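You operate a simulated robot arm through the tools that you are given. There is no shell and no other tool. Be economical: measure what you need, move in short steps, check, and stop when the job is done.

You run a simulated robot arm. Do the job below in one go: nothing can be reset, and whatever is moved stays where it is left.

TASK
Switch the air from the blue branch to the white, at 5 bar.
Fine: shut the blue valve and bleed it to zero, open the white valve, set the line gauge by the regulator; the other branch valves stay shut.
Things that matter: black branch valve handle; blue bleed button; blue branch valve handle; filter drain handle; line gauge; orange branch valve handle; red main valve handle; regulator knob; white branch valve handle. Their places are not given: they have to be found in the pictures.

The check looks at the end state, three seconds after you hand in, the way a careful person would. Anything else that was tipped, shoved, dropped, spilled or broken makes it a failure.

THE ROBOT
A 7-joint arm with a two-finger parallel gripper, fixed in place. Base frame: the origin is at the foot of the arm, x ahead of it, y to its left, z up. Readings come in cm, degrees, newtons and seconds.
With the tool pointing down near the work surface it reaches from about 24 to 68 cm from the base axis. Its first joint turns from -66.0 to 66.0 degrees. Payload 2.4 kg.
The TCP is the grasp point between the finger pads, 3 cm short of the fingertips. In the tool frame z runs along the fingers and y along their closing line. The gripper opens to 9.4 cm. The fingers are 2.8 cm wide and 1 cm thick; the gripper's body (5 by 9.6 cm) begins 5.5 cm behind the TCP.
Orientation is told as [roll, pitch, yaw] about the base's x, y, z axes, in that order, counted from this pose: with the fingers straight down and closing along the base's y, the tool's x points along the base's -x, its y along +y and its z along -z.

THE INTERFACE
- The arm moves only by the tool jog_arm. Its argument "increments" is a list of rows, each a list of 7 numbers: the turn, a rotation vector about the tool's x, y, z in units of 45 degrees (1.0 is 45 degrees), then the shift along the tool's x, y, z in units of 400 mm (1.0 is 400 mm), then the opening in per cent of the stroke, from 0 (shut) to 100 (fully open). In form: [[ax, ay, az, tx, ty, tz, grip], ...]. A call has 1 to 8 rows; each row is the pose to reach, as a shift and turn from the pose commanded when the call began, along the tool's axes at that moment. A call with a number of a shift or a turn outside -1 to 1 is refused whole. Rows are played at 5 a second. More than 5 cm and 8.6 degrees between two rows, or a gripper value outside its range, and nothing of the call is played. Where a pose cannot be reached the arm comes as near as it can. A force on the tool above 40 N (or 10 N above the force at the start of the call, whichever is more), or a blocked arm, ends the call early, and 0.2 s more pass. Each finger travels about 15.3 cm/s and halts on what it meets, pressing with about 26 N; the grip force reading is that of the motor and also rises with nothing between the fingers. The clock runs only during rows and for 0.2 s after the last one: add rows that repeat a pose to give the fingers time. The reply holds the time, the measured pose of the TCP, the force on the tool along the base axes, the opening and the grip force, in the units named above and with some noise, with the torque about the TCP (base axes, N m) and any sound that the robot's microphone picked up, and new pictures: "views" is both (left out), scene, wrist or none.
- Cameras (640 x 400 px; columns grow to the right, rows downward): "scene" is fixed at [5.48, 48.9, 145.67]; the picture's right is [-0.56, -0.83, 0.00], its down [-0.38, 0.26, -0.89] and it looks along [0.74, -0.50, -0.46] (base axes); focal length 260 px, centre (320, 200). "wrist" rides on the gripper at [7.6, 1.4, -10.2] in the tool frame; the picture's right is [-0.18, 0.98, 0.00], its down [-0.75, -0.14, -0.64] and it looks along [-0.63, -0.12, 0.77] (tool axes); focal length 243 px, centre (320, 200).
- pixel_to_xyz(camera, pixels): for up to 12 pixels [column, row] of the newest picture of that camera ("zoom" is the newest enlarged one), the place [x, y, z] in the base frame of the surface seen there, good to about 0.2 cm. The clock stands still meanwhile.
- inspect(camera, box): a new picture of the part [left, top, right, bottom] of that camera's present view, enlarged. The clock stands still meanwhile.
- finish_job(): hands the job in; it is judged then, once.

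Keep the steps short. Do not move on a guess: measure, check each grasp and each placing, and mend mistakes. In all there are 80 turns and 200 pictures (those below and enlarged ones count). Leave the gripper open and the arm clear of the work at the hand-in unless told otherwise, and finish with a single line.

The tools are called as name(argument=value, ...) on one line, values as JSON. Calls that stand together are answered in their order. jog_arm: Moves the arm, as the interface text tells. Its arguments: {"type":"object","properties":{"increments":{"type":"array","items":{"type":"array","items":{"type":"number"}}},"views":{"type":"string","enum":["both","scene","wrist","none"]}},"required":["increments"]} The other tools are called the same way: pixel_to_xyz (camera, pixels) gives the place of the surface under pixels of a picture; inspect (camera, box) takes an enlarged picture of a part of a camera's view; finish_job () hands the job in.

At the start:

```text
clock: 0.0
eef_pos: [42.55, -11.91, 129.92]
ee_rot: [0.1, -0.1, -0.1]
wrist_force: [-0.1, -0.5, -0.8]
moment: [-0.01, -0.04, -0.04]
finger_gap: 9.41
gripper_force: 0.0
```

scene: 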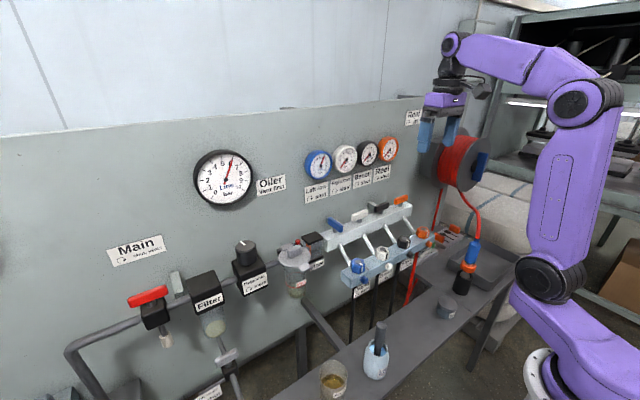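
wrist: 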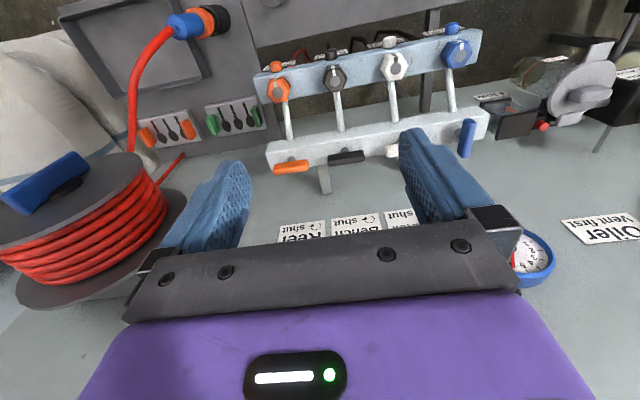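

I see a panel with gauges, a manifold with four valves and the regulator. I'll enlarge the important parts first.

inspect(camera="scene", box=[290, 130, 450, 230])

inspect(camera="scene", box=[320, 190, 480, 290])

inspect(camera="scene", box=[180, 140, 300, 215])

inspect(camera="scene", box=[100, 225, 340, 375])

inspect(camera="wrist", box=[240, 10, 500, 172])

```text
4.00 times, centred on (370, 180) of scene
```

zoom: 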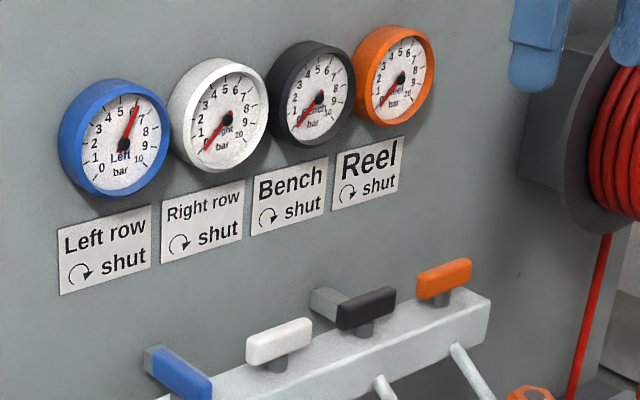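

```text
4.00 times, centred on (400, 240) of scene
```

zoom: 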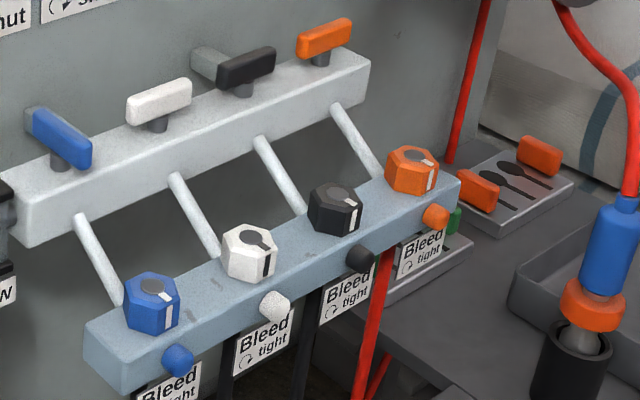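

```text
5.33 times, centred on (240, 178) of scene
```

zoom: 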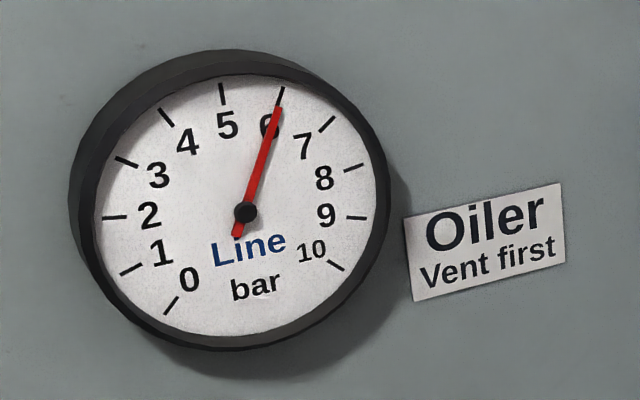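

```text
2.67 times, centred on (220, 300) of scene
```

zoom: 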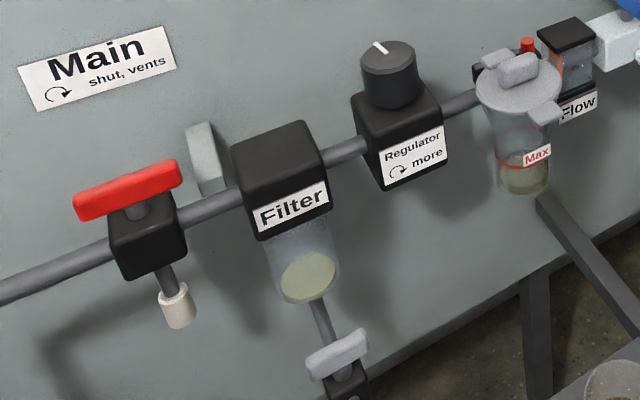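

```text
2.46 times, centred on (370, 91) of wrist
```

zoom: 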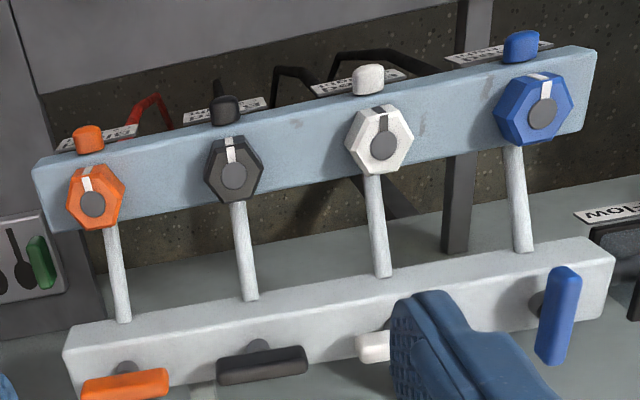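

Blue handle is across the rail (open) and the other handles lie along it. Line reads about 6 bar. Next I measure places.

pixel_to_xyz(camera="scene", pixels=[[328, 221], [342, 230], [352, 218], [366, 212], [376, 208], [386, 205], [395, 201], [407, 198], [358, 265], [364, 280], [382, 251], [388, 267]])

pixel_to_xyz(camera="scene", pixels=[[245, 244], [245, 252], [130, 302], [166, 291], [222, 178], [400, 150], [100, 180], [403, 242], [409, 255], [423, 233], [428, 244], [245, 272]])

pixel_to_xyz(camera="scene", pixels=[[345, 270], [363, 262], [428, 222], [338, 243], [370, 220], [413, 210], [298, 250], [310, 238], [285, 252], [298, 270], [322, 240], [342, 284]])

inspect(camera="scene", box=[320, 240, 400, 290])

```text
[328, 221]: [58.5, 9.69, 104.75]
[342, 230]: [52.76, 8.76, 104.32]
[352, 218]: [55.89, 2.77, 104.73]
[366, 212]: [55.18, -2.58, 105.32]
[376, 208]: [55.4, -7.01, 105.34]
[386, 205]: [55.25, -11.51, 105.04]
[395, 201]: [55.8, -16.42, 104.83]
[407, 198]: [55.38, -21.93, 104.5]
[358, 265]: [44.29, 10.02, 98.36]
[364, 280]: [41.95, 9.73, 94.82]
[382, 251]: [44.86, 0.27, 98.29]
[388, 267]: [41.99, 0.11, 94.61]
```

```text
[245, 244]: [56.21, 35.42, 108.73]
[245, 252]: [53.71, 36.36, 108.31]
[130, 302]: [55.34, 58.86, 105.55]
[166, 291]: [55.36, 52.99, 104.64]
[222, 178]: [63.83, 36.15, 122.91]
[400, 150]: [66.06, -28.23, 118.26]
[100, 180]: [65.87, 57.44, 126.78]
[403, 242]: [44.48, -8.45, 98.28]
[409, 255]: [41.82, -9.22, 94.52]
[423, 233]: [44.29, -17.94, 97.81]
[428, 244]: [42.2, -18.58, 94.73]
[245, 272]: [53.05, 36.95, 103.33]
```

```text
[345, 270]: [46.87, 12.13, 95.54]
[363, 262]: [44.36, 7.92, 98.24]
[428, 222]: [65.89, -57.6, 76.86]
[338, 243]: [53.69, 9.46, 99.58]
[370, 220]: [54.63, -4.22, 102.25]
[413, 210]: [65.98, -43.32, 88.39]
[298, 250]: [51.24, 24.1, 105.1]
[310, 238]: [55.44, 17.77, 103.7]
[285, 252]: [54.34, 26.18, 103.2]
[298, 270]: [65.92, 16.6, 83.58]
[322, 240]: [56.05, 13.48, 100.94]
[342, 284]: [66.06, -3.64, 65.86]
```

```text
8.00 times, centred on (360, 265) of scene
```

zoom: 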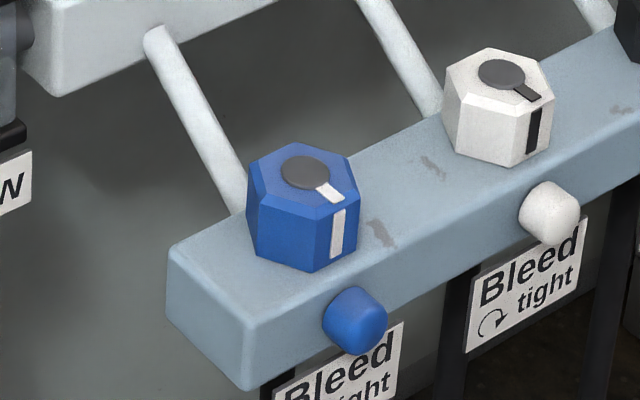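

The wall is at x≈66, with handle tops at z≈105. I need the precise handle geometry next.

inspect(camera="scene", box=[320, 195, 400, 245])

```text
8.00 times, centred on (360, 220) of scene
```

zoom: 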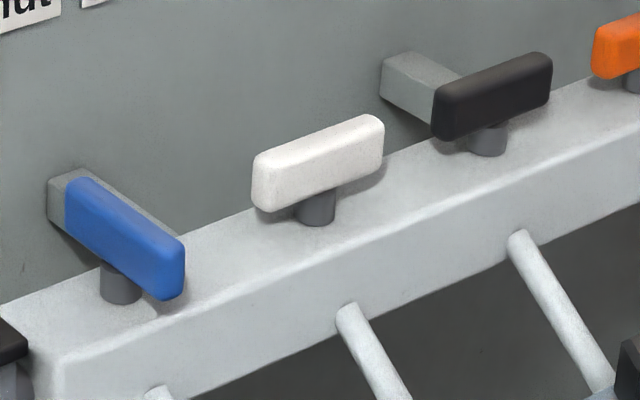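

pixel_to_xyz(camera="zoom", pixels=[[85, 190], [175, 245], [125, 235], [140, 212], [110, 220], [170, 280], [260, 170], [370, 125], [320, 150], [320, 175], [318, 220], [118, 295]])

pixel_to_xyz(camera="zoom", pixels=[[265, 205], [375, 165], [60, 180], [60, 215], [230, 240], [60, 360], [400, 65], [410, 100], [150, 310], [330, 215]])

```text
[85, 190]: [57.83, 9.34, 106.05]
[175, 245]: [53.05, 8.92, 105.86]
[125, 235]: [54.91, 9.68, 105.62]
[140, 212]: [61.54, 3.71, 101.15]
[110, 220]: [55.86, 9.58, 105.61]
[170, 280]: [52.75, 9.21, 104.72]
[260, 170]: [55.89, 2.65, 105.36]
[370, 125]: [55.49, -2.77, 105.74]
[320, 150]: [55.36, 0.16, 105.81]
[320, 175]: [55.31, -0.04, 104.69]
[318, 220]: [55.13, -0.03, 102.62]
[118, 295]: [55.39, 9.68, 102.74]
```

```text
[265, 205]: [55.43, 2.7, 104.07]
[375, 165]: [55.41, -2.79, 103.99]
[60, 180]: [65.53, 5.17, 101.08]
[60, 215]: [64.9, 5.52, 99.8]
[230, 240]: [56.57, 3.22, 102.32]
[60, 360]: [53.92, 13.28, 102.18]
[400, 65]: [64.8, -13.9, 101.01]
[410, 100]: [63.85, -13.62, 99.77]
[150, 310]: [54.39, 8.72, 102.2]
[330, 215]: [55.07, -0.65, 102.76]
```

Blue pivot is at about (56, 9) and white at about (56, 0); handles span z 103.8–106. I'll move to above the blue handle with the gripper half open.

jog_arm(increments=[[0, 0, 0, -0.048, 0.0746, 0.0533, 90], [0, 0, 0, -0.096, 0.149, 0.107, 80], [0, 0, 0, -0.144, 0.224, 0.16, 70], [0, 0, 0, -0.192, 0.2985, 0.213, 60], [0, 0, 0, -0.24, 0.373, 0.267, 45], [0, 0, 0, -0.288, 0.448, 0.32, 45], [0, 0, 0, -0.336, 0.5225, 0.373, 45], [0, 0, 0, -0.336, 0.5225, 0.373, 45]])

```text
clock: 1.8
eef_pos: [56.02, 8.92, 114.83]
ee_rot: [0.0, 0.0, 0.0]
wrist_force: [0.5, -0.4, -0.6]
moment: [-0.01, 0.01, -0.02]
finger_gap: 4.24
gripper_force: 0.1
```

scene: 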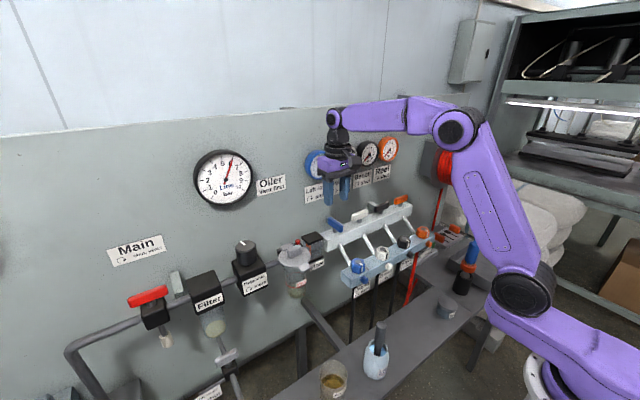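
wrist: 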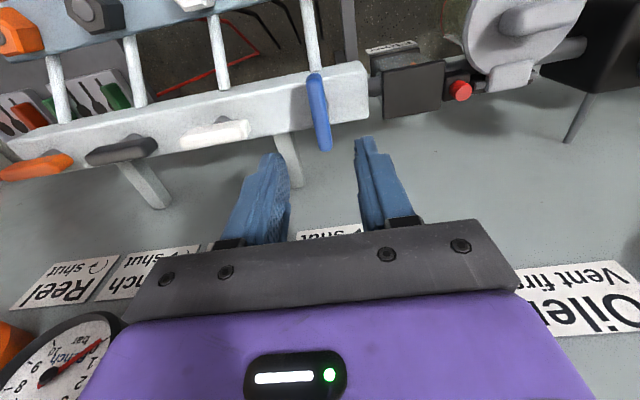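

The gripper is centred over the blue handle. I'll descend to z 106.4 and close.

jog_arm(increments=[[0, 0, 0, 0, 0, 0.1, 45], [0, 0, 0, 0, 0, 0.17, 45], [0, 0, 0, 0, 0, 0.21, 45], [0, 0, 0, 0, 0, 0.21, 45], [0, 0, 0, 0, 0, 0.21, 10], [0, 0, 0, 0, 0, 0.21, 5], [0, 0, 0, 0, 0, 0.21, 5]])

```text
clock: 3.4
eef_pos: [55.94, 9.08, 106.52]
ee_rot: [0.0, -0.1, -0.1]
wrist_force: [-2.1, 3.5, -7.4]
moment: [0.05, -1.12, -0.05]
finger_gap: 1.29
gripper_force: 45.0
```

scene: 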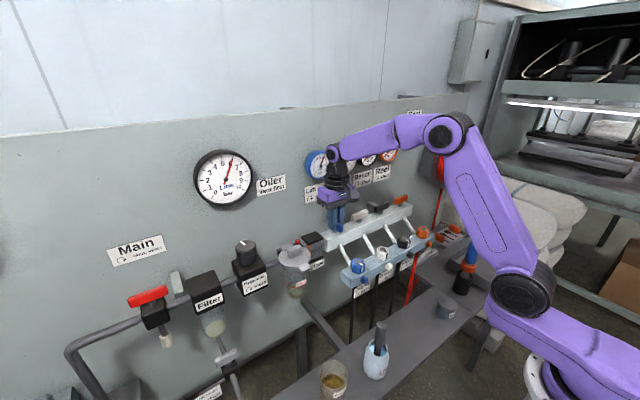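
wrist: 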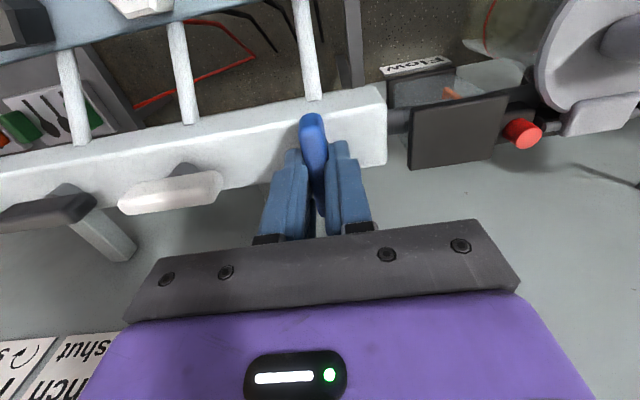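

Blue handle is held (gap 1.29). I'll turn it clockwise from above, the first 45°.

jog_arm(increments=[[0, 0, 0.166, 0, 0, 0, 5], [0, 0, 0.333, 0, 0, 0, 5], [0, 0, 0.5, 0, 0, 0, 5], [0, 0, 0.666, 0, 0, 0, 5], [0, 0, 0.833, 0, 0, 0, 5], [0, 0, 1, 0, 0, 0, 5]], views="wrist")

```text
clock: 4.8
eef_pos: [55.96, 9.05, 106.56]
ee_rot: [0.0, 0.0, -45.2]
wrist_force: [4.8, 4.1, -12.6]
moment: [0.15, 0.05, 0.0]
finger_gap: 1.28
gripper_force: 45.4
```

wrist: 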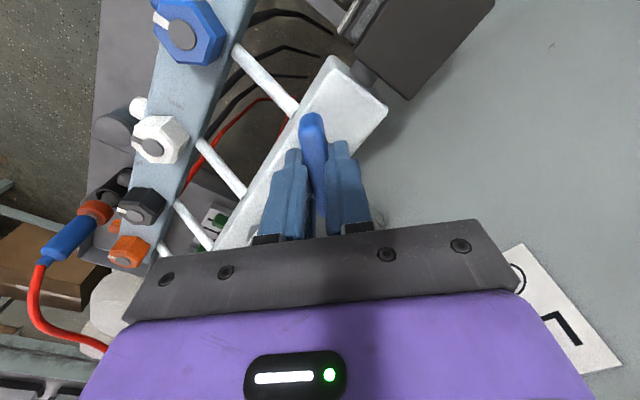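

The handle followed to 45° with low moment. I'll turn the other 45°.

jog_arm(increments=[[0, 0, 0.166, 0, 0, 0, 5], [0, 0, 0.333, 0, 0, 0, 5], [0, 0, 0.5, 0, 0, 0, 5], [0, 0, 0.666, 0, 0, 0, 5], [0, 0, 0.833, 0, 0, 0, 5], [0, 0, 1, 0, 0, 0, 5], [0, 0, 1, 0, 0, 0, 5]])

```text
clock: 6.4
eef_pos: [56.04, 9.02, 106.54]
ee_rot: [0.0, 0.0, -90.1]
wrist_force: [9.6, 2.0, -19.1]
moment: [1.25, -0.26, 0.12]
finger_gap: 1.3
gripper_force: 45.0
```

scene: 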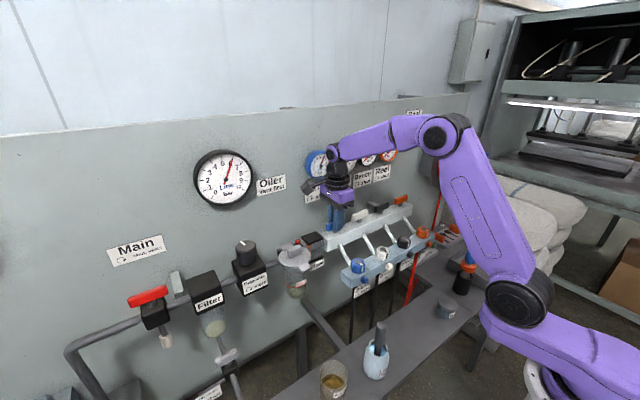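
wrist: 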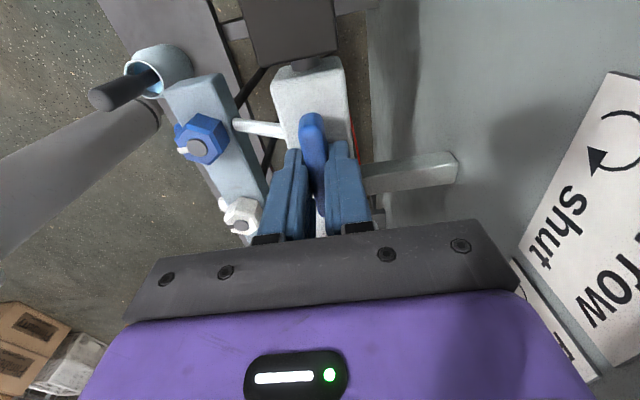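

It turned fully to 90°, lying along the rail. I'll release and lift.

jog_arm(increments=[[0, 0, 0, 0, 0, 0, 40], [0, 0, 0, 0, 0, 0, 40], [0, 0, 0, 0, 0, -0.1, 40], [0, 0, 0, 0, 0, -0.2, 40], [0, 0, 0, 0, 0, -0.2, 40]])

inspect(camera="scene", box=[290, 130, 450, 230])

```text
clock: 7.6
eef_pos: [55.96, 9.06, 114.6]
ee_rot: [0.0, 0.1, -89.9]
wrist_force: [0.1, 0.2, -0.1]
moment: [0.02, -0.01, -0.01]
finger_gap: 3.76
gripper_force: 0.0
```

scene: 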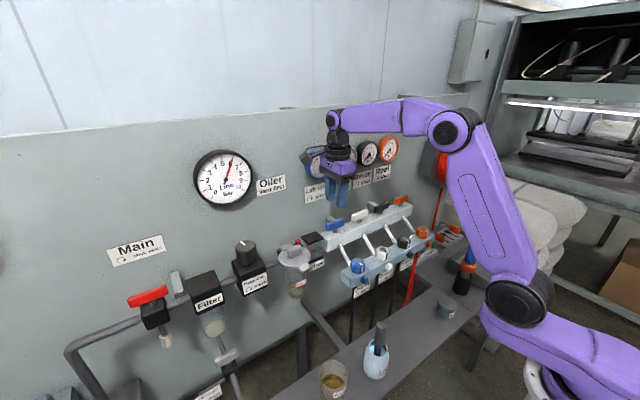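
wrist: 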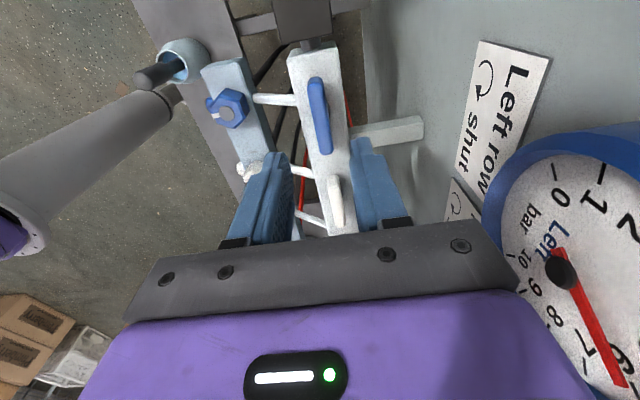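

```text
4.00 times, centred on (370, 180) of scene
```

zoom: 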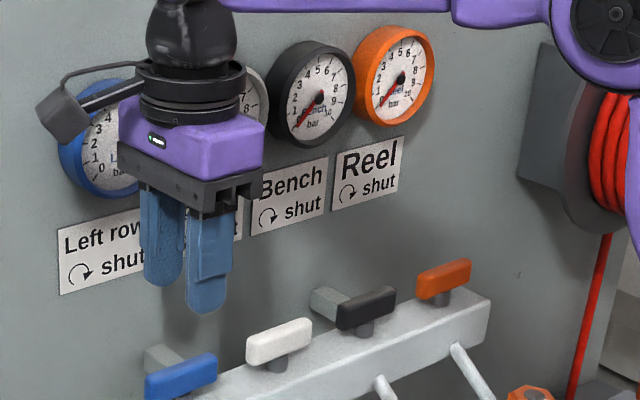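

The blue handle now lies along the rail, so it is shut. Next, the bleed: I'll look closely at the blue button and its surroundings.

inspect(camera="scene", box=[335, 245, 391, 280])

pixel_to_xyz(camera="scene", pixels=[[364, 277], [361, 278], [368, 280], [364, 284], [360, 283], [355, 278], [375, 267], [358, 258], [350, 265], [366, 272], [358, 275], [371, 272]])

```text
11.43 times, centred on (363, 262) of scene
```

zoom: 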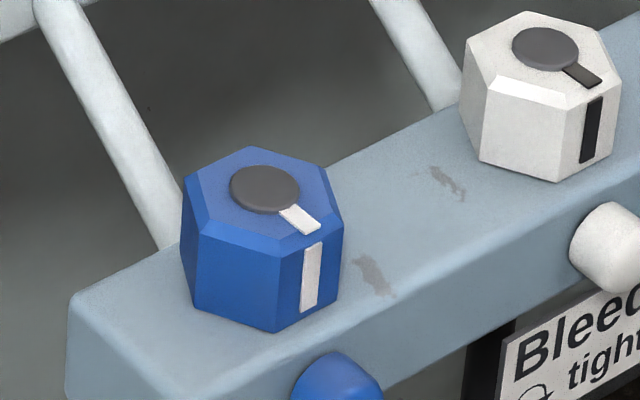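

```text
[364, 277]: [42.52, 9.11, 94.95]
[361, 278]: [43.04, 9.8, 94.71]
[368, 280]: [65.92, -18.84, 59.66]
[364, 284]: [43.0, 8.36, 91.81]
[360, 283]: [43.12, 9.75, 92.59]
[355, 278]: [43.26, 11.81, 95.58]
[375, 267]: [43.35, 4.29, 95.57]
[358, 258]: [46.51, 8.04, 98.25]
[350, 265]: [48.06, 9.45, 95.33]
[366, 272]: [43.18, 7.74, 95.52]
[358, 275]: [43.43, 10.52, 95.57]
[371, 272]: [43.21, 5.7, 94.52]
```

Button is at about (42, 9, 94.2), protruding from the rail front at x 43.2. I'll back off to x 38 with the fingers shut, then lower in front of it.

jog_arm(increments=[[0, 0, 0, 0, -0.1125, 0, 20], [0, 0, 0, 0, -0.225, 0, 0], [0, 0, 0, 0, -0.3375, 0, 0], [0, 0, 0, 0, -0.45, 0, 0], [0, 0, 0, 0, -0.45, 0.116, 0], [0, 0, 0, 0, -0.45, 0.232, 0], [0, 0, 0, 0, -0.45, 0.348, 0], [0, 0, 0, 0, -0.45, 0.46, 0]])

inspect(camera="scene", box=[300, 140, 428, 220])

```text
clock: 9.4
eef_pos: [37.98, 8.96, 96.14]
ee_rot: [0.0, -0.1, -90.1]
wrist_force: [0.5, 0.6, 0.0]
moment: [-0.01, -0.01, 0.01]
finger_gap: 0.0
gripper_force: 26.5
```

scene: 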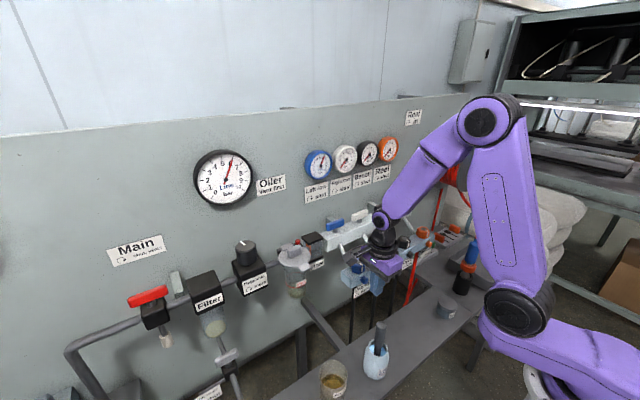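
wrist: 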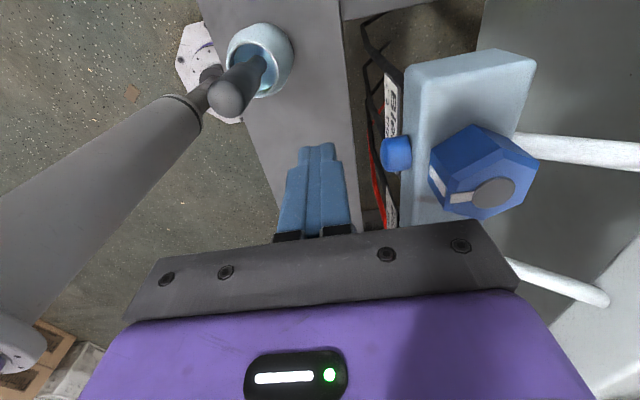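

```text
5.00 times, centred on (364, 180) of scene
```

zoom: 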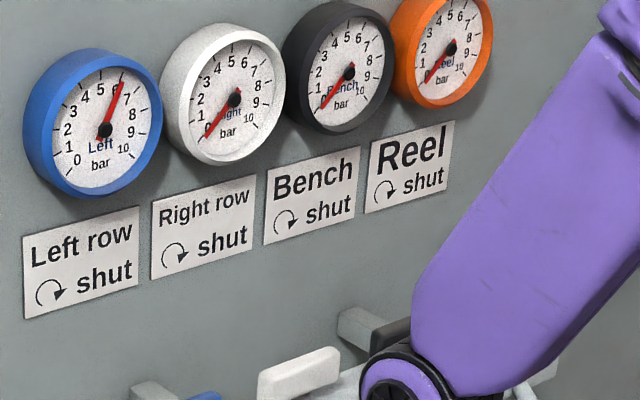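

The blue gauge reads 6 and stays visible from here. I'll press the button in +x in small steps.

jog_arm(increments=[[0, 0, 0, 0, 0.05, 0, 0], [0, 0, 0, 0, 0.07, 0, 0], [0, 0, 0, 0, 0.078, 0, 0], [0, 0, 0, 0, 0.086, 0, 0], [0, 0, 0, 0, 0.092, 0, 0], [0, 0, 0, 0, 0.092, 0, 0]])

inspect(camera="scene", box=[300, 140, 428, 220])

```text
clock: 10.8
eef_pos: [41.6, 9.01, 96.08]
ee_rot: [-0.2, 0.0, -90.0]
wrist_force: [-10.3, 1.6, 0.0]
moment: [0.02, 0.22, 0.05]
finger_gap: 0.0
gripper_force: 26.3
```

scene: 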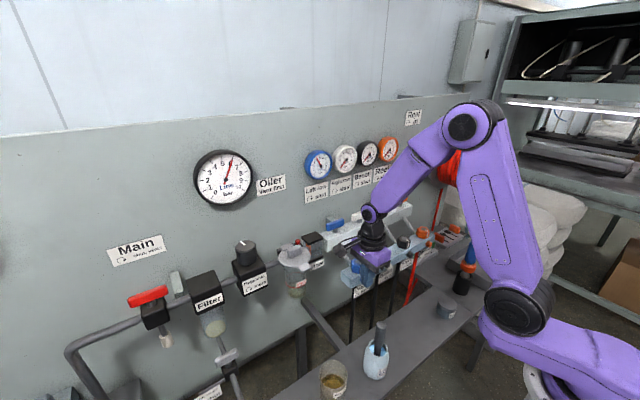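
wrist: 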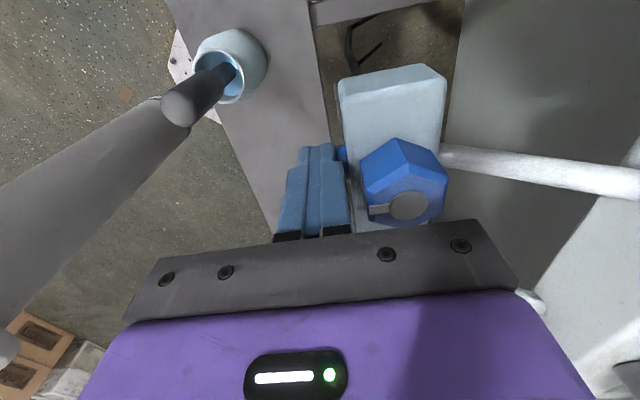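

```text
5.00 times, centred on (364, 180) of scene
```

zoom: 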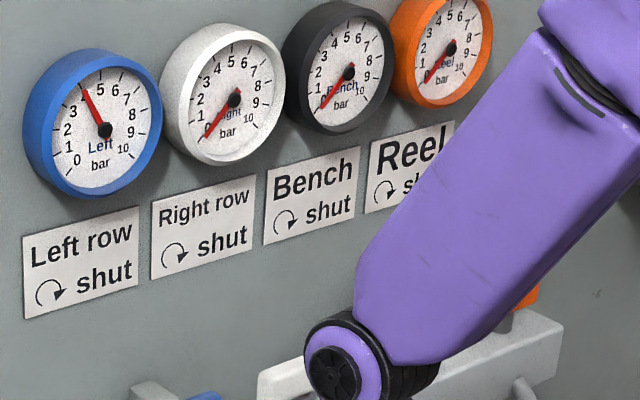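

Pressing works: blue has fallen from 6 to about 4. I'll hold it pressed.

jog_arm(increments=[[0, 0, 0, 0, 0, 0, 0], [0, 0, 0, 0, 0, 0, 0], [0, 0, 0, 0, 0, 0, 0], [0, 0, 0, 0, 0, 0, 0], [0, 0, 0, 0, 0, 0, 0], [0, 0, 0, 0, 0, 0, 0], [0, 0, 0, 0, 0, 0, 0], [0, 0, 0, 0, 0, 0, 0]], views="none")

jog_arm(increments=[[0, 0, 0, 0, 0, 0, 0], [0, 0, 0, 0, 0, 0, 0], [0, 0, 0, 0, 0, 0, 0], [0, 0, 0, 0, 0, 0, 0], [0, 0, 0, 0, 0, 0, 0], [0, 0, 0, 0, 0, 0, 0], [0, 0, 0, 0, 0, 0, 0], [0, 0, 0, 0, 0, 0, 0]], views="none")

inspect(camera="scene", box=[300, 140, 428, 220])

```text
clock: 12.6
eef_pos: [41.71, 9.04, 96.24]
ee_rot: [-0.2, 0.0, -90.0]
wrist_force: [-14.2, -0.5, 0.2]
moment: [-0.03, 0.3, 0.01]
finger_gap: 0.0
gripper_force: 26.3
```

```text
clock: 14.4
eef_pos: [41.57, 9.11, 96.26]
ee_rot: [-0.1, 0.0, -90.0]
wrist_force: [-14.1, -0.1, 0.1]
moment: [0.01, 0.33, 0.01]
finger_gap: 0.01
gripper_force: 26.4
```

```text
5.00 times, centred on (364, 180) of scene
```

zoom: 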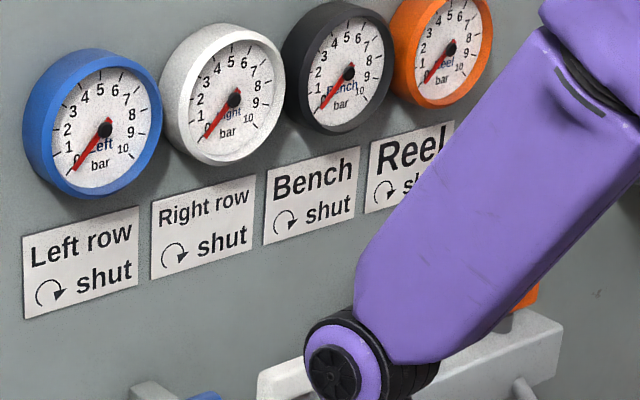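

Blue now reads zero. I'll hold a moment more, then back off and rise.

jog_arm(increments=[[0, 0, 0, 0, 0, 0, 0], [0, 0, 0, 0, 0, 0, 0], [0, 0, 0, 0, 0, 0, 0], [0, 0, 0, 0, -0.09, 0, 0], [0, 0, 0, 0, -0.09, -0.115, 0], [0, 0, 0, 0, -0.09, -0.23, 0], [0, 0, 0, 0, -0.09, -0.345, 0], [0, 0, 0, 0, -0.09, -0.46, 0]], views="none")

inspect(camera="scene", box=[300, 140, 428, 220])

inspect(camera="scene", box=[320, 190, 480, 290])

```text
clock: 16.2
eef_pos: [38.02, 9.05, 114.54]
ee_rot: [0.0, 0.0, -90.0]
wrist_force: [-0.1, 0.5, 0.5]
moment: [0.01, -0.01, 0.01]
finger_gap: 0.0
gripper_force: 25.6
```

```text
5.00 times, centred on (364, 180) of scene
```

zoom: 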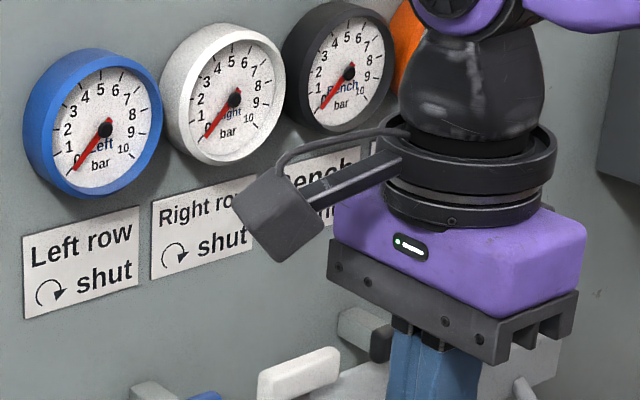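

```text
4.00 times, centred on (400, 240) of scene
```

zoom: 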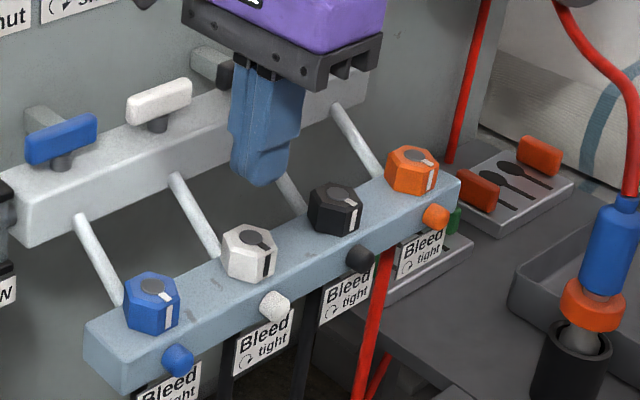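

Blue holds at zero. Next I move over the white handle at (56, 0), gripper opening to about 3.8 cm.

jog_arm(increments=[[0, 0, 0, -0.045, 0.09, 0, 20], [0, 0, 0, -0.09, 0.18, 0, 40], [0, 0, 0, -0.135, 0.27, 0, 40], [0, 0, 0, -0.18, 0.36, 0, 40], [0, 0, 0, -0.226, 0.45, 0, 40], [0, 0, 0, -0.226, 0.45, 0, 40]])

```text
clock: 17.6
eef_pos: [56.04, -0.16, 114.57]
ee_rot: [-0.1, 0.0, -89.9]
wrist_force: [-0.8, 0.0, 0.2]
moment: [-0.01, -0.03, 0.0]
finger_gap: 3.76
gripper_force: 0.1
```

scene: 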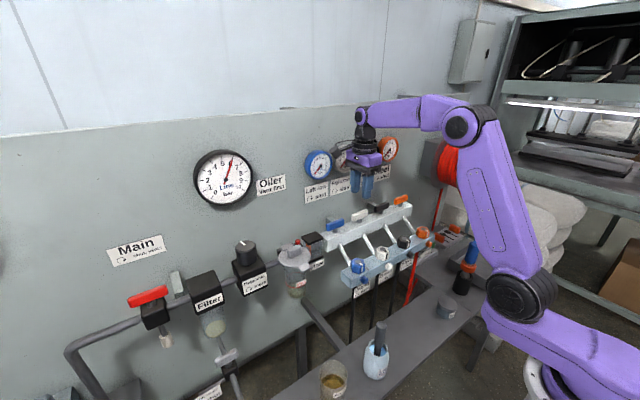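
wrist: 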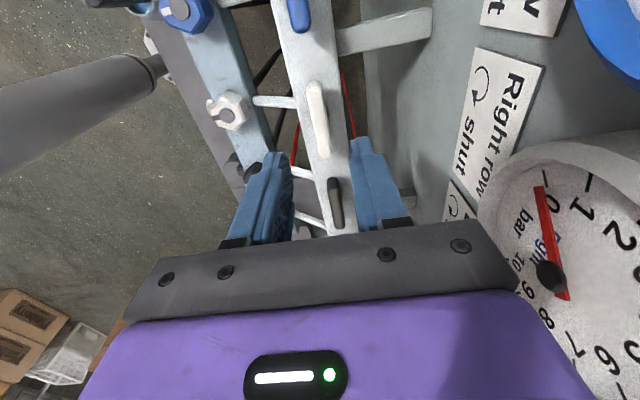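

Aligned as it was over blue. I'll descend and grip the white handle.

jog_arm(increments=[[0, 0, 0, 0.003, 0, 0.1, 40], [0, 0, 0, 0.003, 0, 0.17, 40], [0, 0, 0, 0.003, 0, 0.203, 40], [0, 0, 0, 0.003, 0, 0.203, 40], [0, 0, 0, 0.003, 0, 0.203, 10], [0, 0, 0, 0.003, 0, 0.203, 5], [0, 0, 0, 0.003, 0, 0.203, 5]], views="wrist")

```text
clock: 19.2
eef_pos: [55.95, 0.04, 106.38]
ee_rot: [-0.1, -0.1, -90.0]
wrist_force: [-2.2, 0.8, -3.8]
moment: [-0.08, -0.23, -0.01]
finger_gap: 1.29
gripper_force: 44.7
```

wrist: 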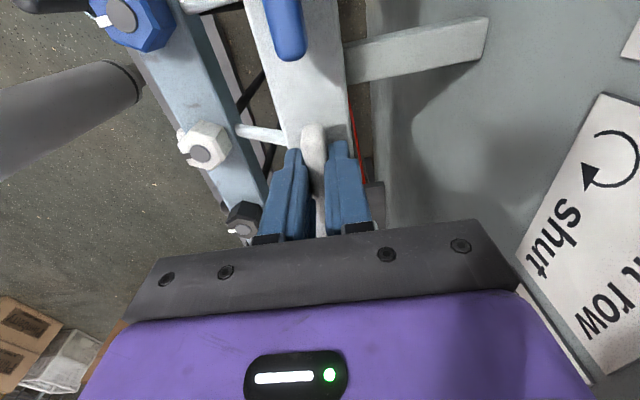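

White is gripped (1.29). I'll turn it counter-clockwise 45°, then 45° more.

jog_arm(increments=[[0, 0, -0.166, 0, 0, 0, 5], [0, 0, -0.333, 0, 0, 0, 5], [0, 0, -0.5, 0, 0, 0, 5], [0, 0, -0.666, 0, 0, 0, 5], [0, 0, -0.833, 0, 0, 0, 5], [0, 0, -1, 0, 0, 0, 5]], views="wrist")

```text
clock: 20.6
eef_pos: [55.66, -0.02, 106.36]
ee_rot: [-0.8, 0.5, -46.1]
wrist_force: [-11.3, 0.1, 5.2]
moment: [0.33, -0.9, -0.03]
finger_gap: 1.31
gripper_force: 44.8
stopped in row 6: the force on the tool passed its limit at 40 N (the readings are from after the stop); the commanded pose is now the measured one
```

wrist: 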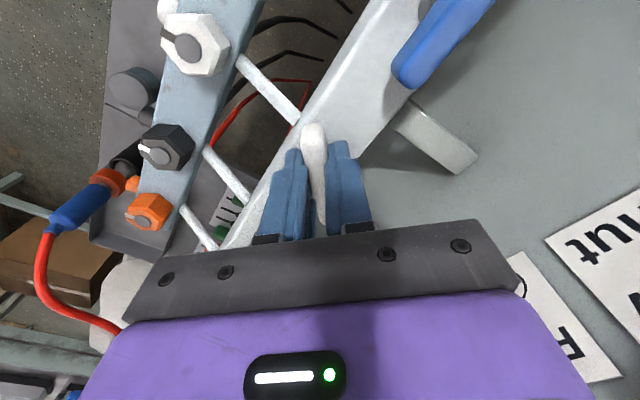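

The force limit tripped at about 45°. I'll look for what is touching.

inspect(camera="scene", box=[300, 110, 460, 210])

inspect(camera="scene", box=[180, 140, 300, 215])

inspect(camera="wrist", box=[220, 60, 460, 210])

```text
4.00 times, centred on (380, 160) of scene
```

zoom: 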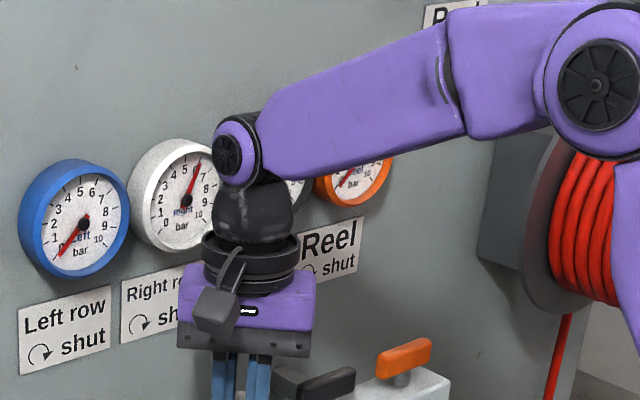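

```text
5.33 times, centred on (240, 178) of scene
```

zoom: 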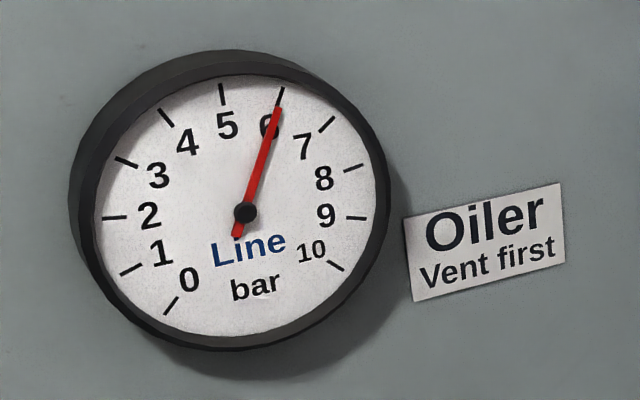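

```text
2.67 times, centred on (340, 135) of wrist
```

zoom: 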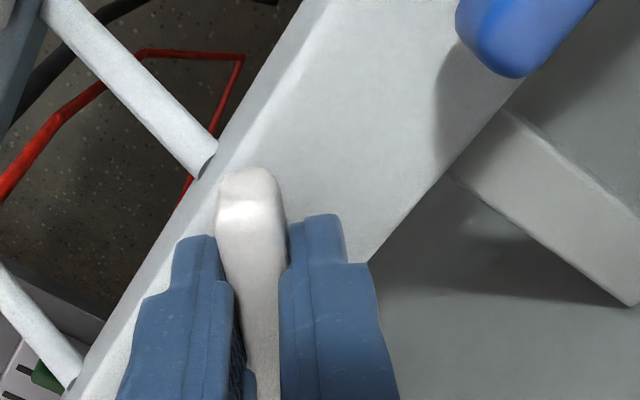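

White already reads about 6 (opening). I'll measure how far gauges and the hand protrude near there.

pixel_to_xyz(camera="scene", pixels=[[345, 158], [345, 172], [341, 172], [334, 160], [318, 165], [318, 178], [368, 150], [373, 158], [386, 148], [390, 158], [352, 187], [360, 198]])

pixel_to_xyz(camera="scene", pixels=[[358, 148], [360, 160], [363, 176], [354, 172], [356, 180], [350, 178], [346, 190], [378, 176], [376, 196], [345, 194], [353, 162], [370, 165]])

```text
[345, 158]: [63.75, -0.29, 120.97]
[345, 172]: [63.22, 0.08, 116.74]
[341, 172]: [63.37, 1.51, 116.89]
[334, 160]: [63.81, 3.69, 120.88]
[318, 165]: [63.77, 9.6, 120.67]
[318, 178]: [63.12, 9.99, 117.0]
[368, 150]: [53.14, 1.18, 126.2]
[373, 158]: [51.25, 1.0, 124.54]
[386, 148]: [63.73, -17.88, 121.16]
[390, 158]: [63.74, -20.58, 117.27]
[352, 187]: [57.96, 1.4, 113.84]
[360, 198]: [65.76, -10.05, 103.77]
```

```text
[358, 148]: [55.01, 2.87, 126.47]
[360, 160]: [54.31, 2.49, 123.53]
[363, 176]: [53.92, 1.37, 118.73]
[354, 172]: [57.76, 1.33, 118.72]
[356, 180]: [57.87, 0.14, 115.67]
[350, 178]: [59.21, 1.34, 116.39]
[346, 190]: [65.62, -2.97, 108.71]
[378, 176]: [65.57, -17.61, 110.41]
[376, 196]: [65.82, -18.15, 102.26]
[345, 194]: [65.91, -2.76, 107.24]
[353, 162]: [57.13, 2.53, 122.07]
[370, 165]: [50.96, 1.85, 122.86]
```

Gauges are no nearer here than they were for blue, so it may be a grip strain. I'll open the fingers here and see whether the force disappears.

jog_arm(increments=[[0, 0, 0, 0, 0, 0, 30], [0, 0, 0, 0, 0, 0, 35], [0, 0, 0, 0, 0, 0, 35]], views="both")

inspect(camera="wrist", box=[220, 60, 460, 210])

```text
clock: 21.4
eef_pos: [55.71, -0.17, 106.33]
ee_rot: [-0.5, 0.6, -46.0]
wrist_force: [0.7, -0.2, -0.2]
moment: [0.0, -0.02, 0.0]
finger_gap: 3.3
gripper_force: 0.1
```

scene: 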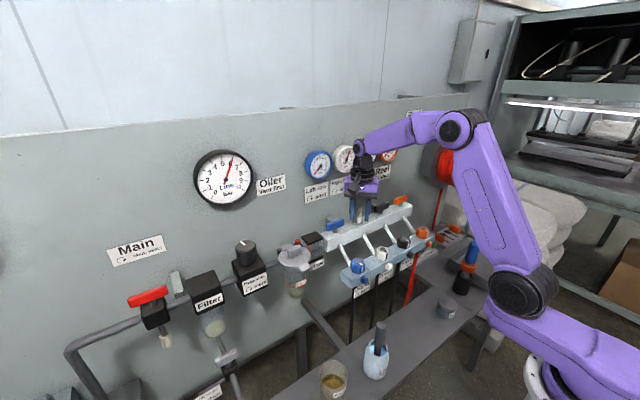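
wrist: 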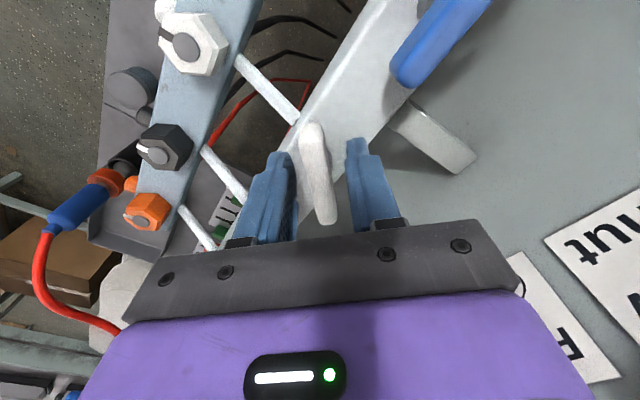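

```text
2.67 times, centred on (340, 135) of wrist
```

zoom: 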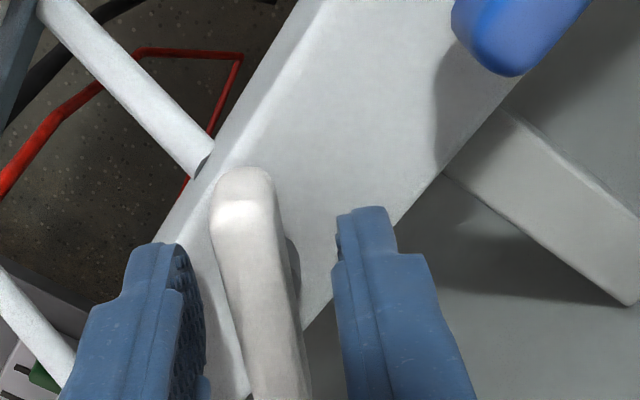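

The force vanished, so it was only grip strain; the handle sits near 45°. I'll recentre on (56, 0), regrip, and turn slowly.

jog_arm(increments=[[-0.017, -0.001, 0, -0.003, 0.007, 0, 35], [-0.017, -0.001, 0, -0.003, 0.007, 0, 35], [-0.017, -0.001, 0, -0.003, 0.007, 0, 10], [-0.017, -0.001, 0, -0.003, 0.007, 0, 8], [-0.017, -0.001, 0, -0.003, 0.007, 0, 8]], views="wrist")

```text
clock: 22.6
eef_pos: [55.96, -0.12, 106.43]
ee_rot: [0.1, 0.5, -46.1]
wrist_force: [-14.7, -9.9, 6.7]
moment: [-0.07, 0.39, -0.08]
finger_gap: 1.74
gripper_force: 9.1
```

wrist: 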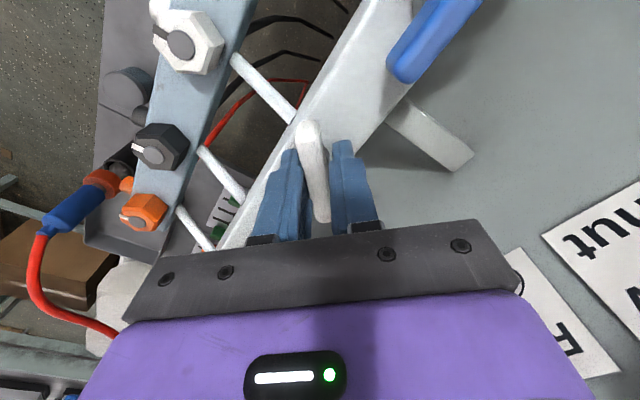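

The gap is 1.74 and the handle leans about 9° ahead of the fingers. I'll open, turn the tool 9° toward it, and regrip.

jog_arm(increments=[[0, 0, 0, 0, 0, 0, 35], [0, 0, 0, 0, 0, 0, 35], [0, 0, -0.1, 0, 0, 0, 35], [0, 0, -0.2, 0, 0, 0, 35], [0, 0, -0.2, 0, 0, 0, 35]], views="wrist")

inspect(camera="wrist", box=[220, 90, 460, 240])

```text
clock: 23.8
eef_pos: [56.05, -0.05, 106.36]
ee_rot: [0.1, 0.4, -36.8]
wrist_force: [0.3, -0.4, 0.2]
moment: [0.03, 0.01, -0.01]
finger_gap: 3.3
gripper_force: 0.1
```

wrist: 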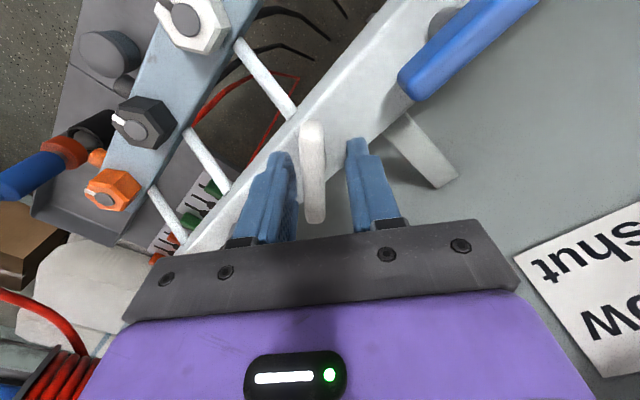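

```text
2.67 times, centred on (340, 165) of wrist
```

zoom: 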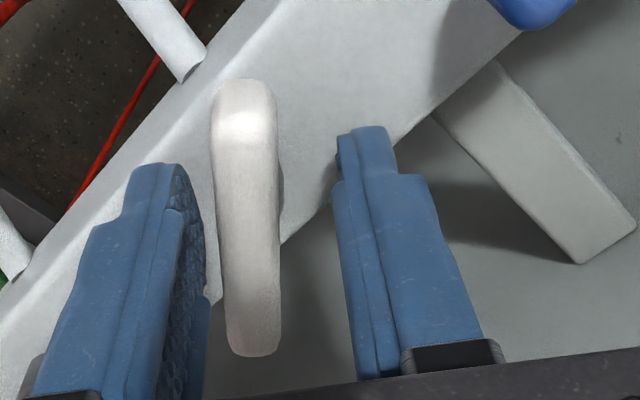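

The handle is now parallel and in the same picture place as in good grips (313, 125). I'll close.

jog_arm(increments=[[0, 0, 0, 0, 0, 0, 20], [0, 0, 0, 0, 0, 0, 8], [0, 0, 0, 0, 0, 0, 5], [0, 0, 0, 0, 0, 0, 5]], views="wrist")

```text
clock: 24.8
eef_pos: [56.0, -0.29, 106.36]
ee_rot: [0.1, 0.3, -37.2]
wrist_force: [-11.0, -18.6, 7.6]
moment: [-0.31, 0.48, -0.03]
finger_gap: 1.63
gripper_force: 10.1
```

wrist: 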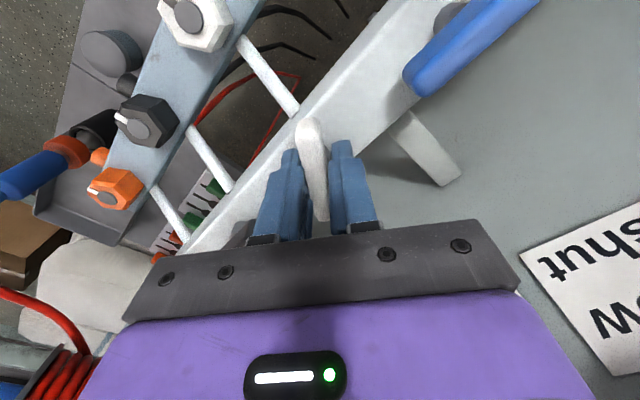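

Only one finger bears on it, so the tool is off-centre. I'll open and measure the handle directly with the wrist camera.

jog_arm(increments=[[0, 0, 0, 0, 0, 0, 35], [0, 0, 0, 0, 0, 0, 40], [0, 0, 0, 0, 0, 0, 40]], views="wrist")

inspect(camera="wrist", box=[220, 90, 460, 240])

```text
clock: 25.6
eef_pos: [56.0, 0.07, 106.46]
ee_rot: [0.2, 0.5, -37.0]
wrist_force: [0.2, 0.3, 0.4]
moment: [-0.02, 0.01, 0.05]
finger_gap: 3.77
gripper_force: 0.1
```

wrist: 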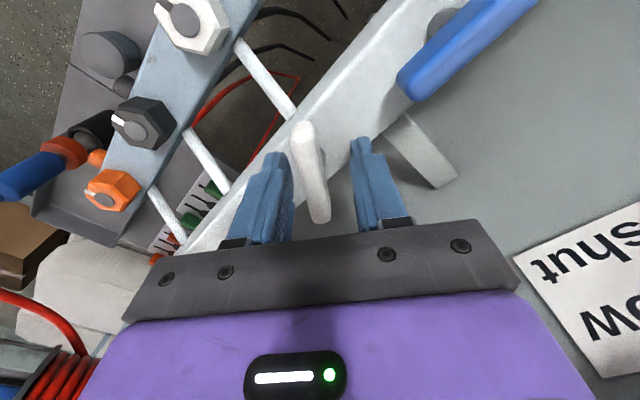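

```text
2.67 times, centred on (340, 165) of wrist
```

zoom: 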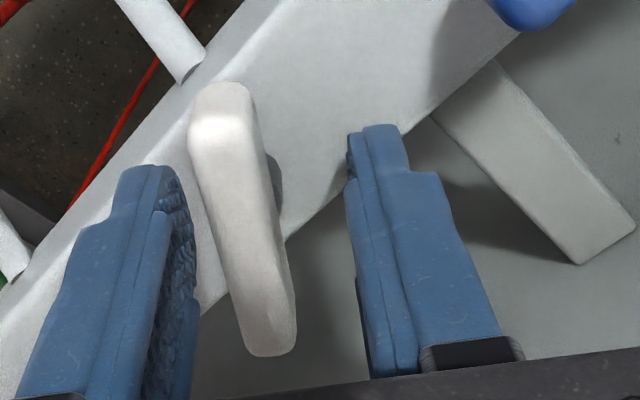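

pixel_to_xyz(camera="zoom", pixels=[[222, 125], [240, 200], [255, 260], [265, 300], [272, 335], [195, 140], [252, 115], [278, 190], [245, 345], [295, 330], [222, 90], [210, 120]])

```text
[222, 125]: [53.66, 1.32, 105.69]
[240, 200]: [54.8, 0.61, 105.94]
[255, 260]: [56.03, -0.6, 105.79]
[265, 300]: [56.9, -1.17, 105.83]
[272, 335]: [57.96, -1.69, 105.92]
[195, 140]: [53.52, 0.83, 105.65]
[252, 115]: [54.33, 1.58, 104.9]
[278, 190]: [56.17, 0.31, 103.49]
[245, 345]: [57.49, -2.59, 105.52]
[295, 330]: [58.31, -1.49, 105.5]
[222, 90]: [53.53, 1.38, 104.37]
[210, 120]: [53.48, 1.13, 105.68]
```

Handle centre is at about (55.75, −0.2), its line about 5° off the tool. I'll shift −0.45 cm along tool y, turn 5°, then close.

jog_arm(increments=[[0, 0, -0.12, 0, -0.011, 0, 40], [0, 0, -0.12, 0, -0.011, 0, 40], [0, 0, -0.12, 0, -0.011, 0, 20], [0, 0, -0.12, 0, -0.011, 0, 8], [0, 0, -0.12, 0, -0.011, 0, 5], [0, 0, -0.12, 0, -0.011, 0, 5]], views="wrist")

```text
clock: 27.0
eef_pos: [55.77, -0.35, 106.42]
ee_rot: [0.3, 0.4, -31.7]
wrist_force: [0.4, 0.3, 9.5]
moment: [-0.71, 0.62, -0.04]
finger_gap: 1.28
gripper_force: 45.2
```

wrist: 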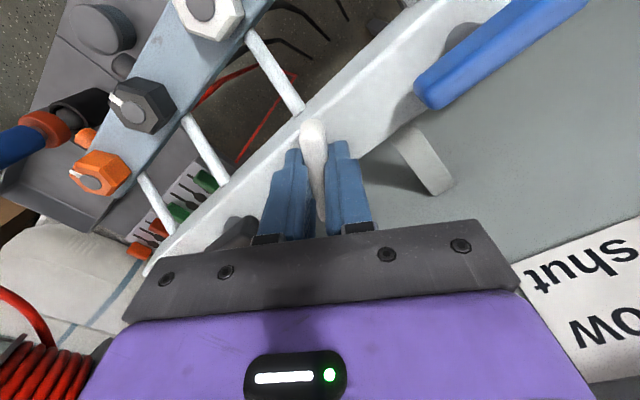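

Proper grip now (1.28). I'll turn the remaining 31.7° to yaw 0.

jog_arm(increments=[[0, 0, -0.12, 0, 0, 0, 5], [0, 0, -0.24, -0.001, 0, 0, 5], [0, 0, -0.36, -0.001, 0, 0, 5], [0, 0, -0.48, -0.002, 0, 0, 5], [0, 0, -0.6, -0.003, 0, 0, 5], [0, 0, -0.7, -0.003, 0, 0, 5], [0, 0, -0.7, -0.003, 0, 0, 5]])

```text
clock: 28.6
eef_pos: [55.73, -0.52, 106.45]
ee_rot: [0.4, 0.4, -0.1]
wrist_force: [-14.2, -8.5, 13.3]
moment: [-1.12, 0.73, -0.03]
finger_gap: 1.31
gripper_force: 45.0
```

scene: 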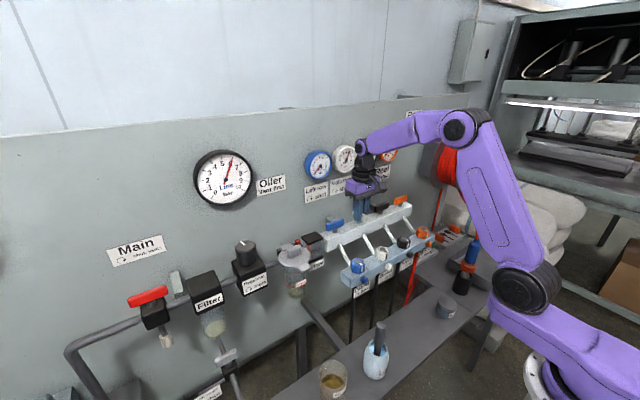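
wrist: 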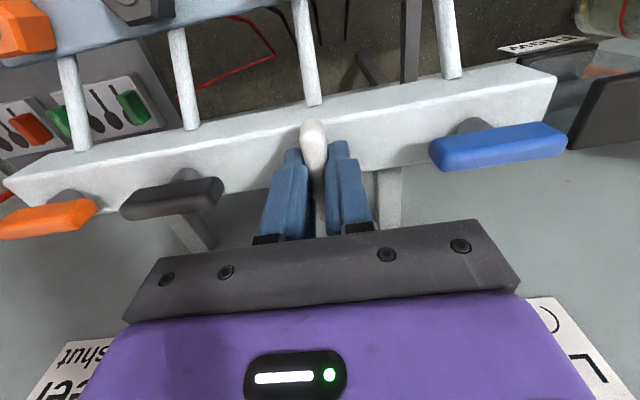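

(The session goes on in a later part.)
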